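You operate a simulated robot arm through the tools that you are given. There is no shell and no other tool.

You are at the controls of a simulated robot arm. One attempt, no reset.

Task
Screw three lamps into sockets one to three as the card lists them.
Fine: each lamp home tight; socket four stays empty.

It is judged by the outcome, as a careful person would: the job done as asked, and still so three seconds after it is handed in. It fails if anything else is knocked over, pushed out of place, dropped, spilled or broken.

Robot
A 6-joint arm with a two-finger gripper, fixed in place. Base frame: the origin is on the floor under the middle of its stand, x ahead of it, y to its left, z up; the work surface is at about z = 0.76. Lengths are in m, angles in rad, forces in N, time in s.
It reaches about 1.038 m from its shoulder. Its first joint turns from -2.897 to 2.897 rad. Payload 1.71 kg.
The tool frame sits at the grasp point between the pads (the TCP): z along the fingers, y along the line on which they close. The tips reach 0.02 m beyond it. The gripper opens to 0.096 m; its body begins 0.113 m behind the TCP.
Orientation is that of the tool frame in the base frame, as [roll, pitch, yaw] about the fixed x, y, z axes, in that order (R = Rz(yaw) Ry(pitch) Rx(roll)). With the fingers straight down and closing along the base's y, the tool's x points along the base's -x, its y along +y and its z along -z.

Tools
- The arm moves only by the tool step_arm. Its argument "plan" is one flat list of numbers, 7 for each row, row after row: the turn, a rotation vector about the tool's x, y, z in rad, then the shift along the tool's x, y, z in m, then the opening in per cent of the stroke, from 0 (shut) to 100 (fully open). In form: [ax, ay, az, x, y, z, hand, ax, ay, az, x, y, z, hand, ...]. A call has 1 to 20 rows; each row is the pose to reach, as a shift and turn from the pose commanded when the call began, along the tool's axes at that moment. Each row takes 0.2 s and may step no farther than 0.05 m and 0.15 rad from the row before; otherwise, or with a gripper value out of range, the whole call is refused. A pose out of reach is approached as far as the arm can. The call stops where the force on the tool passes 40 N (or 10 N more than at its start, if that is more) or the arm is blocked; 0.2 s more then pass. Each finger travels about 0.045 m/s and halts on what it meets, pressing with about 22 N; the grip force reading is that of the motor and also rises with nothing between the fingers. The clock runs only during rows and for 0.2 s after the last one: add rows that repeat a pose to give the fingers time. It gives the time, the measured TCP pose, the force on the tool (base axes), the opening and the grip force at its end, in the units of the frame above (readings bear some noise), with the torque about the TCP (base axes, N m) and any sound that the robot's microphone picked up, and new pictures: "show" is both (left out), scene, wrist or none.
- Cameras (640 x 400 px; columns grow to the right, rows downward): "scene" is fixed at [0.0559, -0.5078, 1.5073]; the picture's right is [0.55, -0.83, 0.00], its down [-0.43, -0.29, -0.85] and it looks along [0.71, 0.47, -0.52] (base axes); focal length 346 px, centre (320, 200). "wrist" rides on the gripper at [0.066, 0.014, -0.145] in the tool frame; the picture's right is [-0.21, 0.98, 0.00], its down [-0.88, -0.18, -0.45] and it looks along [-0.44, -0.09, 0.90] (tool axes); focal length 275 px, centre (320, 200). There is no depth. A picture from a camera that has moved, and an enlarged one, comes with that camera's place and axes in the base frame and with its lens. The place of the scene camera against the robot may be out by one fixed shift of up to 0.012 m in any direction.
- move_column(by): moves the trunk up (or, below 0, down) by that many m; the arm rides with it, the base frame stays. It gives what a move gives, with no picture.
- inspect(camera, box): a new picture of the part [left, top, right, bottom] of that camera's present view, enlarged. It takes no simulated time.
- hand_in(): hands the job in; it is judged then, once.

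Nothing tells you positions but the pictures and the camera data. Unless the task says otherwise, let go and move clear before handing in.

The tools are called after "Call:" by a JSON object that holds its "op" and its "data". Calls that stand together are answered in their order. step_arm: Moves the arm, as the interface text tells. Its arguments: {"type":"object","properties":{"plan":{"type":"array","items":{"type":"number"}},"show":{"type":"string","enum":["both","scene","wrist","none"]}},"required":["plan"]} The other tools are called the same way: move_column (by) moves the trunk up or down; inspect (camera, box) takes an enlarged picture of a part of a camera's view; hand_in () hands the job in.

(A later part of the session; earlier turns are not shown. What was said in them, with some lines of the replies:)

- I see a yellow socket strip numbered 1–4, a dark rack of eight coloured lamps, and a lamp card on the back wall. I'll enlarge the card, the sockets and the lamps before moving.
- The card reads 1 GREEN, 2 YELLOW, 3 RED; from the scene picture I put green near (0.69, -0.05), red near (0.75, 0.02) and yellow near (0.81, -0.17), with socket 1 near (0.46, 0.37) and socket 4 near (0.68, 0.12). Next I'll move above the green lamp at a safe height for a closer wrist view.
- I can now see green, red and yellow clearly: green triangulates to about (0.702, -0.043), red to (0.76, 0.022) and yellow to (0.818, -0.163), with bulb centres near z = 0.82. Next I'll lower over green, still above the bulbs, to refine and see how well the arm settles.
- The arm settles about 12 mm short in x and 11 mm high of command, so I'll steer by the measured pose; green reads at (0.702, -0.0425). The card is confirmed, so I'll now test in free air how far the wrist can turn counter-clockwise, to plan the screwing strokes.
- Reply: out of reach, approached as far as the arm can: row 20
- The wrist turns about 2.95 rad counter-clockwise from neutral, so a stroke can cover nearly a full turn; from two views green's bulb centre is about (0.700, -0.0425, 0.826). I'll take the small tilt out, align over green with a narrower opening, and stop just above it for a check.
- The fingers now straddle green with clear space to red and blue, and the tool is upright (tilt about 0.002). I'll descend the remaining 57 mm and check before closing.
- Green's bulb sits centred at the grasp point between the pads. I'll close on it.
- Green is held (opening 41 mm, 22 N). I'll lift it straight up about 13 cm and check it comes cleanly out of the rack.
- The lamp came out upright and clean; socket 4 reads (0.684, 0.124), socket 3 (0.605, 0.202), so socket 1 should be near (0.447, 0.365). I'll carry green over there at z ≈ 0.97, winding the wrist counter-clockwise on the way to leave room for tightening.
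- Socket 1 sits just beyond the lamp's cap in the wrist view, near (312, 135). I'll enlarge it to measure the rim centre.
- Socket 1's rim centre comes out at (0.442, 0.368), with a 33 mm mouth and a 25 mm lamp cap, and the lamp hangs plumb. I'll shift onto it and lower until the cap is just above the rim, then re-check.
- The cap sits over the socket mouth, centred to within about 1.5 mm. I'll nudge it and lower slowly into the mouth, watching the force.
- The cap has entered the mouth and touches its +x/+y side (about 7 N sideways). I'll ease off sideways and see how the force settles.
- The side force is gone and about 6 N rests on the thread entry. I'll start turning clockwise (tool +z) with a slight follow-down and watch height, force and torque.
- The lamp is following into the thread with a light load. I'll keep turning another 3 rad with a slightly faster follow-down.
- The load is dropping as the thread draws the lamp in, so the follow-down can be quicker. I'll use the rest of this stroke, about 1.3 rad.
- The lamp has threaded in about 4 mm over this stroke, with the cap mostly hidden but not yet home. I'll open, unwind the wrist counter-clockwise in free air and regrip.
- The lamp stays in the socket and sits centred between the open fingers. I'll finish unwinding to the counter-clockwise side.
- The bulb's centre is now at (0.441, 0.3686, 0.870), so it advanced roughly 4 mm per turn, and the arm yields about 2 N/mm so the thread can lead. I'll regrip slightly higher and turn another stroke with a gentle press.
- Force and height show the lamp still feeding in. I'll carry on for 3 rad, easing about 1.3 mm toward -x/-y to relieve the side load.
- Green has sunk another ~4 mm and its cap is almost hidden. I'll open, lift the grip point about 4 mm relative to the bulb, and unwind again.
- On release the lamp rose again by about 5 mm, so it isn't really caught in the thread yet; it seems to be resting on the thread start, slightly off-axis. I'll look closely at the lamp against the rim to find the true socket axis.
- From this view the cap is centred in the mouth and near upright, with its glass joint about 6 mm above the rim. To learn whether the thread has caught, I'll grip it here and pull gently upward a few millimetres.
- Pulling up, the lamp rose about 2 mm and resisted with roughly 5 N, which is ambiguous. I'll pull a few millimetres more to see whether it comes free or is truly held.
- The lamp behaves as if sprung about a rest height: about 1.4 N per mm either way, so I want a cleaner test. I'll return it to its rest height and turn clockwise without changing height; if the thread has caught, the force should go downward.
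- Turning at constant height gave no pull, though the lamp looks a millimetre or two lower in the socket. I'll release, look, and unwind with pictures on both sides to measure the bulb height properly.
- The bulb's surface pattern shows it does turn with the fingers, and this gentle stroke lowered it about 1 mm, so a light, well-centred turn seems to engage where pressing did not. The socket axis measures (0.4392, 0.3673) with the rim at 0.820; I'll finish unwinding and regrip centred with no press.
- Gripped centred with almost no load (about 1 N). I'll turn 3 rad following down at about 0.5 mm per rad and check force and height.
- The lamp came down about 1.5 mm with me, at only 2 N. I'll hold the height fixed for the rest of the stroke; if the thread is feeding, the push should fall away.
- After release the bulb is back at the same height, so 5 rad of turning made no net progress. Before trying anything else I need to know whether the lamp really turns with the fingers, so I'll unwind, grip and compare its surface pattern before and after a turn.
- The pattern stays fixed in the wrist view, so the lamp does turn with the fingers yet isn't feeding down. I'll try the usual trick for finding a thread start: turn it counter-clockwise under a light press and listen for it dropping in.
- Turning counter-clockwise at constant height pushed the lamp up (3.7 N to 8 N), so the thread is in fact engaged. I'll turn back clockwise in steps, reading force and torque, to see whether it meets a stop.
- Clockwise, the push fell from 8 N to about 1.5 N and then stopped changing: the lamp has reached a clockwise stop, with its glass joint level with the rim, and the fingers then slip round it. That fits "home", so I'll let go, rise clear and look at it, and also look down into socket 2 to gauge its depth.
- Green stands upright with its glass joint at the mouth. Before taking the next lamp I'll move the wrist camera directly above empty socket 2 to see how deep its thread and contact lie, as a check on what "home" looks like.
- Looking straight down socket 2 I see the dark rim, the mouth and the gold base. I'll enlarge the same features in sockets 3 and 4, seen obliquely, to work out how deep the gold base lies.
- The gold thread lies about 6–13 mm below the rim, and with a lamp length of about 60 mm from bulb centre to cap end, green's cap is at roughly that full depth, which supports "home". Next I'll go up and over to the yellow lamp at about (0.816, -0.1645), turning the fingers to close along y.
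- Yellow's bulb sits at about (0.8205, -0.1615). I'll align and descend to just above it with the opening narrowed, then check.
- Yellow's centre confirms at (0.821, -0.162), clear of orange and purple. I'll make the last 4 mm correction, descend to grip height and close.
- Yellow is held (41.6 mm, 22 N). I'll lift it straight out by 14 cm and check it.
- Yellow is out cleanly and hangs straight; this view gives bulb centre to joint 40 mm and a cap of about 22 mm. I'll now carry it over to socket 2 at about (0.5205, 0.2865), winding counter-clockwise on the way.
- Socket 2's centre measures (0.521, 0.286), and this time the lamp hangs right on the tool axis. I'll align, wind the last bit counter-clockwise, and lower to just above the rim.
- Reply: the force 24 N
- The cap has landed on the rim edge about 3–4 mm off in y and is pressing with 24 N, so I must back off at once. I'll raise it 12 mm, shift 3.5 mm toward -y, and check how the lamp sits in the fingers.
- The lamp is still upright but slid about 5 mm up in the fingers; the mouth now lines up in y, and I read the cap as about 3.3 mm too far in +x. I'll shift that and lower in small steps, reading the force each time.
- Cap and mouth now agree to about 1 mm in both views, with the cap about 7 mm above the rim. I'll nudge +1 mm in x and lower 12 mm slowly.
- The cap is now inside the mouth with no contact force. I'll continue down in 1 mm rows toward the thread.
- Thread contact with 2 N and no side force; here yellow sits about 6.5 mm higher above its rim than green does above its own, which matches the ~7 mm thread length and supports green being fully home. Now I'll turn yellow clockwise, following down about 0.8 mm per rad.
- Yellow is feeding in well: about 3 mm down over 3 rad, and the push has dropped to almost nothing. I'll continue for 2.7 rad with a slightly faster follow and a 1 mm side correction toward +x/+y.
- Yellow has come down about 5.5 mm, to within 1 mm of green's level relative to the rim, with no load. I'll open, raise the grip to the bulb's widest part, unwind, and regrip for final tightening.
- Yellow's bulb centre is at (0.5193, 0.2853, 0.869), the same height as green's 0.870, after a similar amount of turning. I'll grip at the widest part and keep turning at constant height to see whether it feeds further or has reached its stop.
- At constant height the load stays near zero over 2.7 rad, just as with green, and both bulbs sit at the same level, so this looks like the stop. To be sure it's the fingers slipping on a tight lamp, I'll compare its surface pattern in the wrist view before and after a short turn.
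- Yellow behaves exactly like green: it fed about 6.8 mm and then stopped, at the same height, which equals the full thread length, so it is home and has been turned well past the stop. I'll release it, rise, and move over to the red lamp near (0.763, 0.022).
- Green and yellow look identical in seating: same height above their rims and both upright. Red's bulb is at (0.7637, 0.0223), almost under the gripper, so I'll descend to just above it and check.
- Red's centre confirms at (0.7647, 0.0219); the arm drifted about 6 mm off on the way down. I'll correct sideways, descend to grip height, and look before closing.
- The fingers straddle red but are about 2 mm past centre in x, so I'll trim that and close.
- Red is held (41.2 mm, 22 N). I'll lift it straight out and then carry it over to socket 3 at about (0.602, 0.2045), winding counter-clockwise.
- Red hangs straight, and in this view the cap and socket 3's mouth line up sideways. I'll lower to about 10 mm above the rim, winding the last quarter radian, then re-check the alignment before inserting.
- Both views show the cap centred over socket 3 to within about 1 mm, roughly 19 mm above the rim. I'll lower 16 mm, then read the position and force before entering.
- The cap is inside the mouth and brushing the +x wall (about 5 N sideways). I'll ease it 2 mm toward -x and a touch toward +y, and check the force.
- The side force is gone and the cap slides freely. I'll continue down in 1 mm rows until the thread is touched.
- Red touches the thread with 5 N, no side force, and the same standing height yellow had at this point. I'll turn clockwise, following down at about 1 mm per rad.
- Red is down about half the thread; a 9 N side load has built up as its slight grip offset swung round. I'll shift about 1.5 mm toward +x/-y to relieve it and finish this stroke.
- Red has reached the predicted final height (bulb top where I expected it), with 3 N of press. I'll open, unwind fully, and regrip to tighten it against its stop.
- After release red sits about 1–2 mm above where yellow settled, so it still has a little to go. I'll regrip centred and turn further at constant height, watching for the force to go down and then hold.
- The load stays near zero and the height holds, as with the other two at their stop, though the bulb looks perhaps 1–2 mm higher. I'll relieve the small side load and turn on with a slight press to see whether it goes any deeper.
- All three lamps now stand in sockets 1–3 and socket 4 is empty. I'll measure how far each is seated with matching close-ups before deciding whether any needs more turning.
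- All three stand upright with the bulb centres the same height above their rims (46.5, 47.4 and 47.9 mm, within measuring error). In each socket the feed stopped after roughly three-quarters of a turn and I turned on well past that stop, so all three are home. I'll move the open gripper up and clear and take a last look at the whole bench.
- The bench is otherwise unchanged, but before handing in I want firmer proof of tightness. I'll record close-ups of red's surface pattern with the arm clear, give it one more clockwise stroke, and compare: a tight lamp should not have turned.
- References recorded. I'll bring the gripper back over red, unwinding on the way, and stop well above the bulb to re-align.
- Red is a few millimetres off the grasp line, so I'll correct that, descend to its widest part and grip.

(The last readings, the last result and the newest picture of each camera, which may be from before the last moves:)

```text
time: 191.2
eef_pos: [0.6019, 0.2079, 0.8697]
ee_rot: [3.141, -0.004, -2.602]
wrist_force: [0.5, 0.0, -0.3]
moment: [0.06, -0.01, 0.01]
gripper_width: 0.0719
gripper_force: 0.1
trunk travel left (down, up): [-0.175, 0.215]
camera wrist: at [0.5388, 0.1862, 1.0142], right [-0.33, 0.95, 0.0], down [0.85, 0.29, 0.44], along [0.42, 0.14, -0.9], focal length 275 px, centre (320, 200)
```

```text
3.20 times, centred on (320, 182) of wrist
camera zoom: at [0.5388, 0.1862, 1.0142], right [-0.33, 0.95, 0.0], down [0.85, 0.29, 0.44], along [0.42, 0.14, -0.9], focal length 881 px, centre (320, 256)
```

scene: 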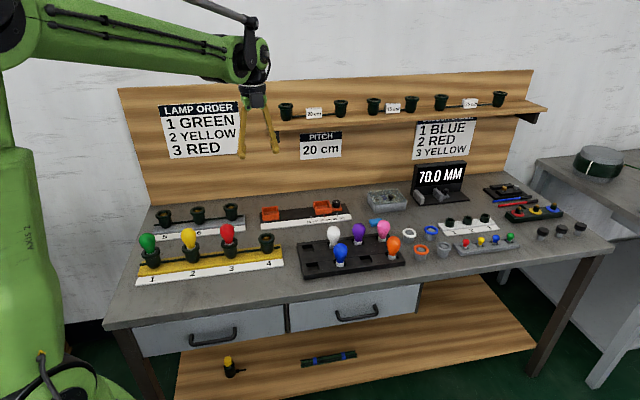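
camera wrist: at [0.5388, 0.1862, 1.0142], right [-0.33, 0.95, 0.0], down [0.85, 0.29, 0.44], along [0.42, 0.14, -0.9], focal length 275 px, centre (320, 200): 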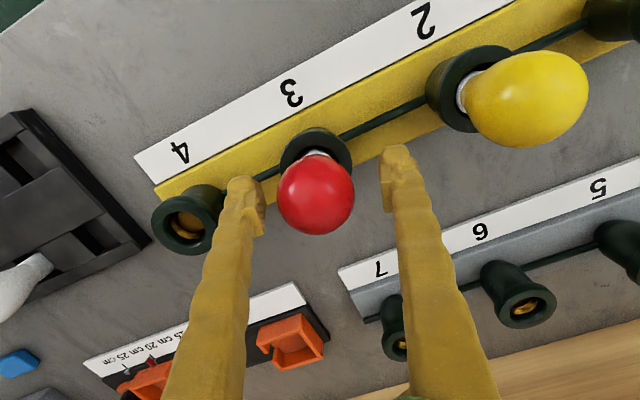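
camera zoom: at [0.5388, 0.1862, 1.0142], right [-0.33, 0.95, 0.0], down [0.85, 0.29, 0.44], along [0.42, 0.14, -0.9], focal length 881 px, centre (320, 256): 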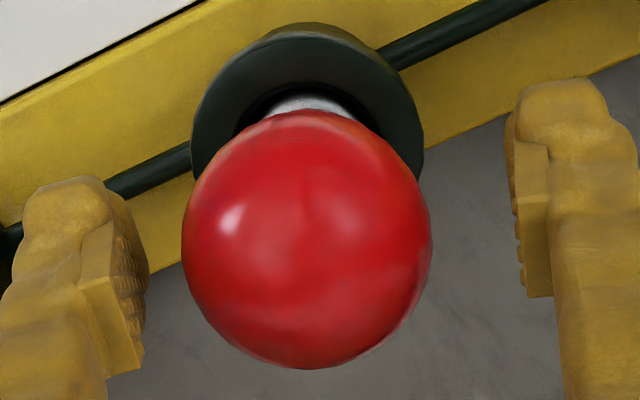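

I'll shift 2.3 mm across to centre it, close, and turn clockwise 2.4 rad with no press.

Call:
{"op": "step_arm", "data": {"plan": [0, 0, 0, 0, -0.0023, 0, 75, 0, 0, 0, 0, -0.0023, 0, 0, 0, 0, 0, 0, -0.0023, 0, 0, 0, 0, 0, 0, -0.0023, 0, 0, 0, 0, 0.15, 0, -0.0023, 0, 0, 0, 0, 0.3, 0, -0.0023, 0, 0, 0, 0, 0.45, 0, -0.0023, 0, 0, 0, 0, 0.6, 0, -0.0023, 0, 0, 0, 0, 0.75, 0, -0.0023, 0, 0, 0, 0, 0.9, 0, -0.0023, 0, 0, 0, 0, 1.05, 0, -0.0023, 0, 0, 0, 0, 1.2, 0, -0.0023, 0, 0, 0, 0, 1.35, 0, -0.0023, 0, 0, 0, 0, 1.5, 0, -0.0023, 0, 0, 0, 0, 1.65, 0, -0.0023, 0, 0], "show": "wrist"}}

Call:
{"op": "inspect", "data": {"camera": "wrist", "box": [220, 120, 420, 245]}}

Call:
{"op": "step_arm", "data": {"plan": [0, 0, 0, 0, 0, 0, 75, 0, 0, 0, 0, 0, 0, 75, 0, 0, 0, 0, 0, 0, 75, 0, 0, 0, 0, 0, -0.04, 75, 0, 0, 0, 0, 0, -0.08, 75, 0, 0, 0, 0, 0, -0.125, 75, 0, 0, 0, 0, 0, -0.17, 75, 0, 0, 0, 0, 0, -0.21, 75, 0, 0, 0, 0, 0, -0.21, 75], "show": "scene"}}

Call:
{"op": "inspect", "data": {"camera": "scene", "box": [216, 220, 240, 235]}}

Call:
{"op": "inspect", "data": {"camera": "scene", "box": [205, 220, 255, 251]}}

```text
time: 194.4
eef_pos: [0.6008, 0.2064, 0.8716]
ee_rot: [-3.137, -0.001, 2.03]
wrist_force: [0.5, 0.4, -0.3]
moment: [0.02, -0.01, 0.03]
gripper_width: 0.0418
gripper_force: 22.3
trunk travel left (down, up): [-0.175, 0.215]
camera wrist: at [0.5861, 0.2708, 1.0163], right [0.97, 0.25, 0.0], down [0.22, -0.87, 0.44], along [0.11, -0.43, -0.9], focal length 275 px, centre (320, 200)
```

wrist: 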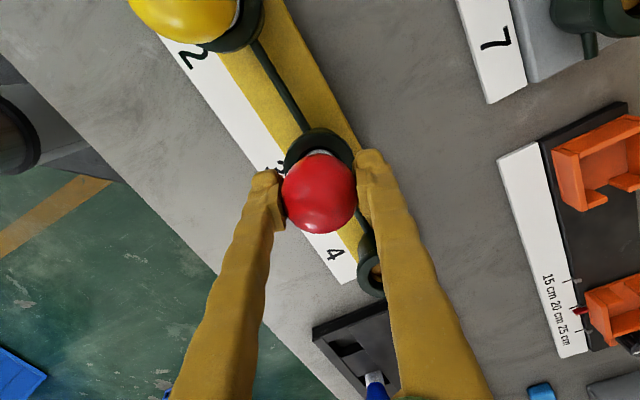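

```text
3.20 times, centred on (320, 182) of wrist
camera zoom: at [0.5861, 0.2708, 1.0163], right [0.97, 0.25, 0.0], down [0.22, -0.87, 0.44], along [0.11, -0.43, -0.9], focal length 881 px, centre (320, 256)
```

zoom: 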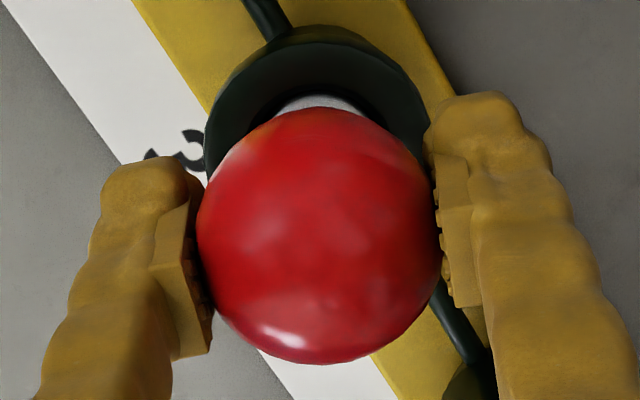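

```text
time: 196.4
eef_pos: [0.6037, 0.2028, 1.081]
ee_rot: [-3.141, 0.001, 2.029]
wrist_force: [-1.2, 0.6, 0.3]
moment: [-0.02, -0.01, 0.01]
gripper_width: 0.0722
gripper_force: 0.0
trunk travel left (down, up): [-0.175, 0.215]
```

scene: 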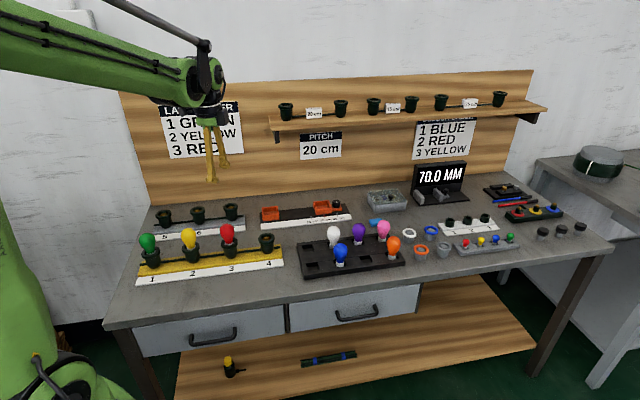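

```text
16.00 times, centred on (228, 228) of scene
camera zoom: at [0.0559, -0.5078, 1.5073], right [0.55, -0.83, 0.0], down [-0.43, -0.29, -0.85], along [0.71, 0.47, -0.52], focal length 5536 px, centre (1792, -240)
```

zoom: 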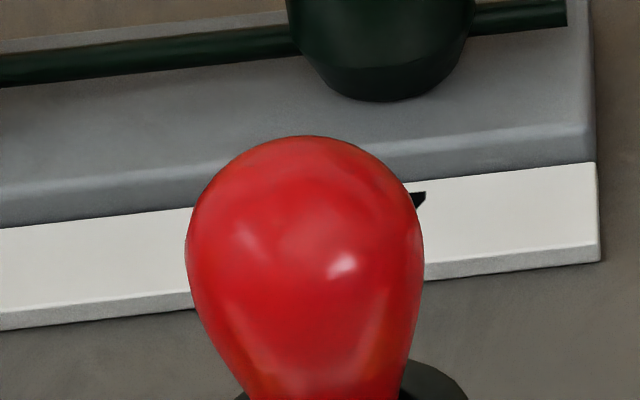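

```text
12.80 times, centred on (230, 236) of scene
camera zoom: at [0.0559, -0.5078, 1.5073], right [0.55, -0.83, 0.0], down [-0.43, -0.29, -0.85], along [0.71, 0.47, -0.52], focal length 4429 px, centre (1472, -254)
```

zoom: 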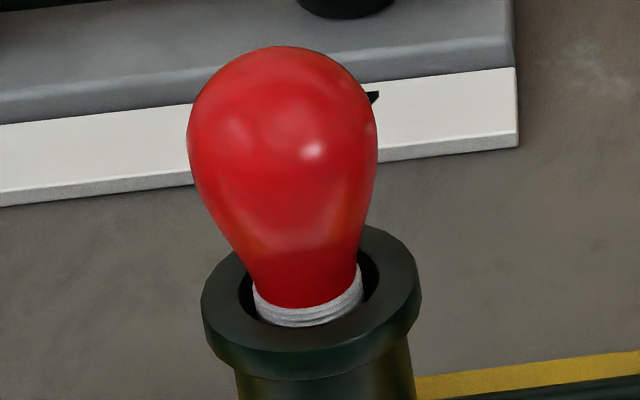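

The height is unchanged, but I can't tell from these whether the bulb itself turned. The enlarged views are re-rendered sharply, so I'll take much closer ones of the cap's thread marks and glass for a proper comparison.

Call:
{"op": "inspect", "data": {"camera": "scene", "box": [223, 240, 235, 247.5]}}

Call:
{"op": "inspect", "data": {"camera": "scene", "box": [220, 223, 236, 233]}}

Call:
{"op": "inspect", "data": {"camera": "scene", "box": [185, 245, 197, 252.5]}}

Call:
{"op": "inspect", "data": {"camera": "scene", "box": [145, 250, 157, 257.5]}}

```text
16.00 times, centred on (229, 244) of scene
camera zoom: at [0.0559, -0.5078, 1.5073], right [0.55, -0.83, 0.0], down [-0.43, -0.29, -0.85], along [0.71, 0.47, -0.52], focal length 5536 px, centre (1776, -500)
```

zoom: 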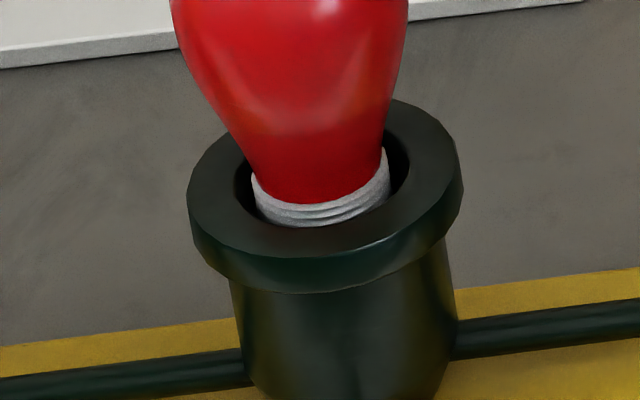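

```text
16.00 times, centred on (228, 228) of scene
camera zoom: at [0.0559, -0.5078, 1.5073], right [0.55, -0.83, 0.0], down [-0.43, -0.29, -0.85], along [0.71, 0.47, -0.52], focal length 5536 px, centre (1792, -248)
```

zoom: 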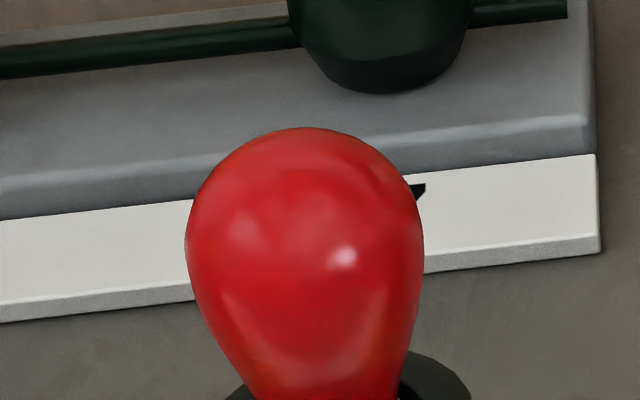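

```text
16.00 times, centred on (191, 249) of scene
camera zoom: at [0.0559, -0.5078, 1.5073], right [0.55, -0.83, 0.0], down [-0.43, -0.29, -0.85], along [0.71, 0.47, -0.52], focal length 5536 px, centre (2384, -580)
```

zoom: 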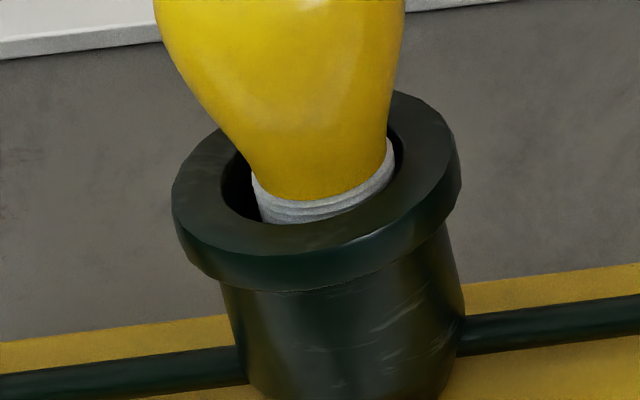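

```text
16.00 times, centred on (151, 254) of scene
camera zoom: at [0.0559, -0.5078, 1.5073], right [0.55, -0.83, 0.0], down [-0.43, -0.29, -0.85], along [0.71, 0.47, -0.52], focal length 5536 px, centre (3024, -660)
```

zoom: 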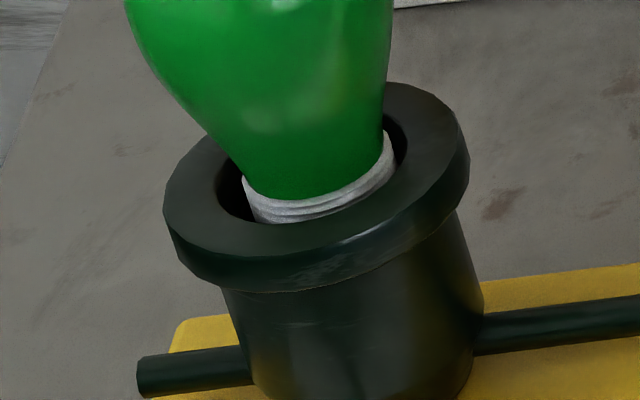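

At 16x all three lamps show exactly the same seating: same sliver of cap, same thread marks. The cap ends are about 15 mm below the rim, level with the gold contact I measured at 12 ± 2 mm. The extra stroke on red moved it no deeper, socket 4 is empty, nothing else has shifted, and the open gripper is 17 cm clear, so I'm handing in.

Call:
{"op": "hand_in", "data": {}}

```text
The job is handed in.
```

I screwed green into socket 1, yellow into socket 2 and red into socket 3, as the LAMP ORDER card lists them. Socket 4 is empty, and the job is handed in.

- **Seating:** All three lamps stand upright at the same height above their rims, to within about 1.5 mm, which is within my measuring error. Each fed in by about 7 mm and then went no deeper. I turned each one more than 1.5 rad past that point.
- **Tightness:** I never read a clear tightening torque. The torque reading stayed near zero, so I could not tell whether the fingers slipped on a tight lamp or the lamp turned with them. I judged them home from their depth and from the feed stopping at the same place each time.
- **Rough contact:** Yellow's cap first landed on the edge of socket 2 with about 24 N. I backed off and realigned it, and it then went in cleanly. I saw no damage to the lamp or the socket.
- **Everything else:** In the last pictures nothing else on the bench had moved. The gripper was open and well above the lamps.
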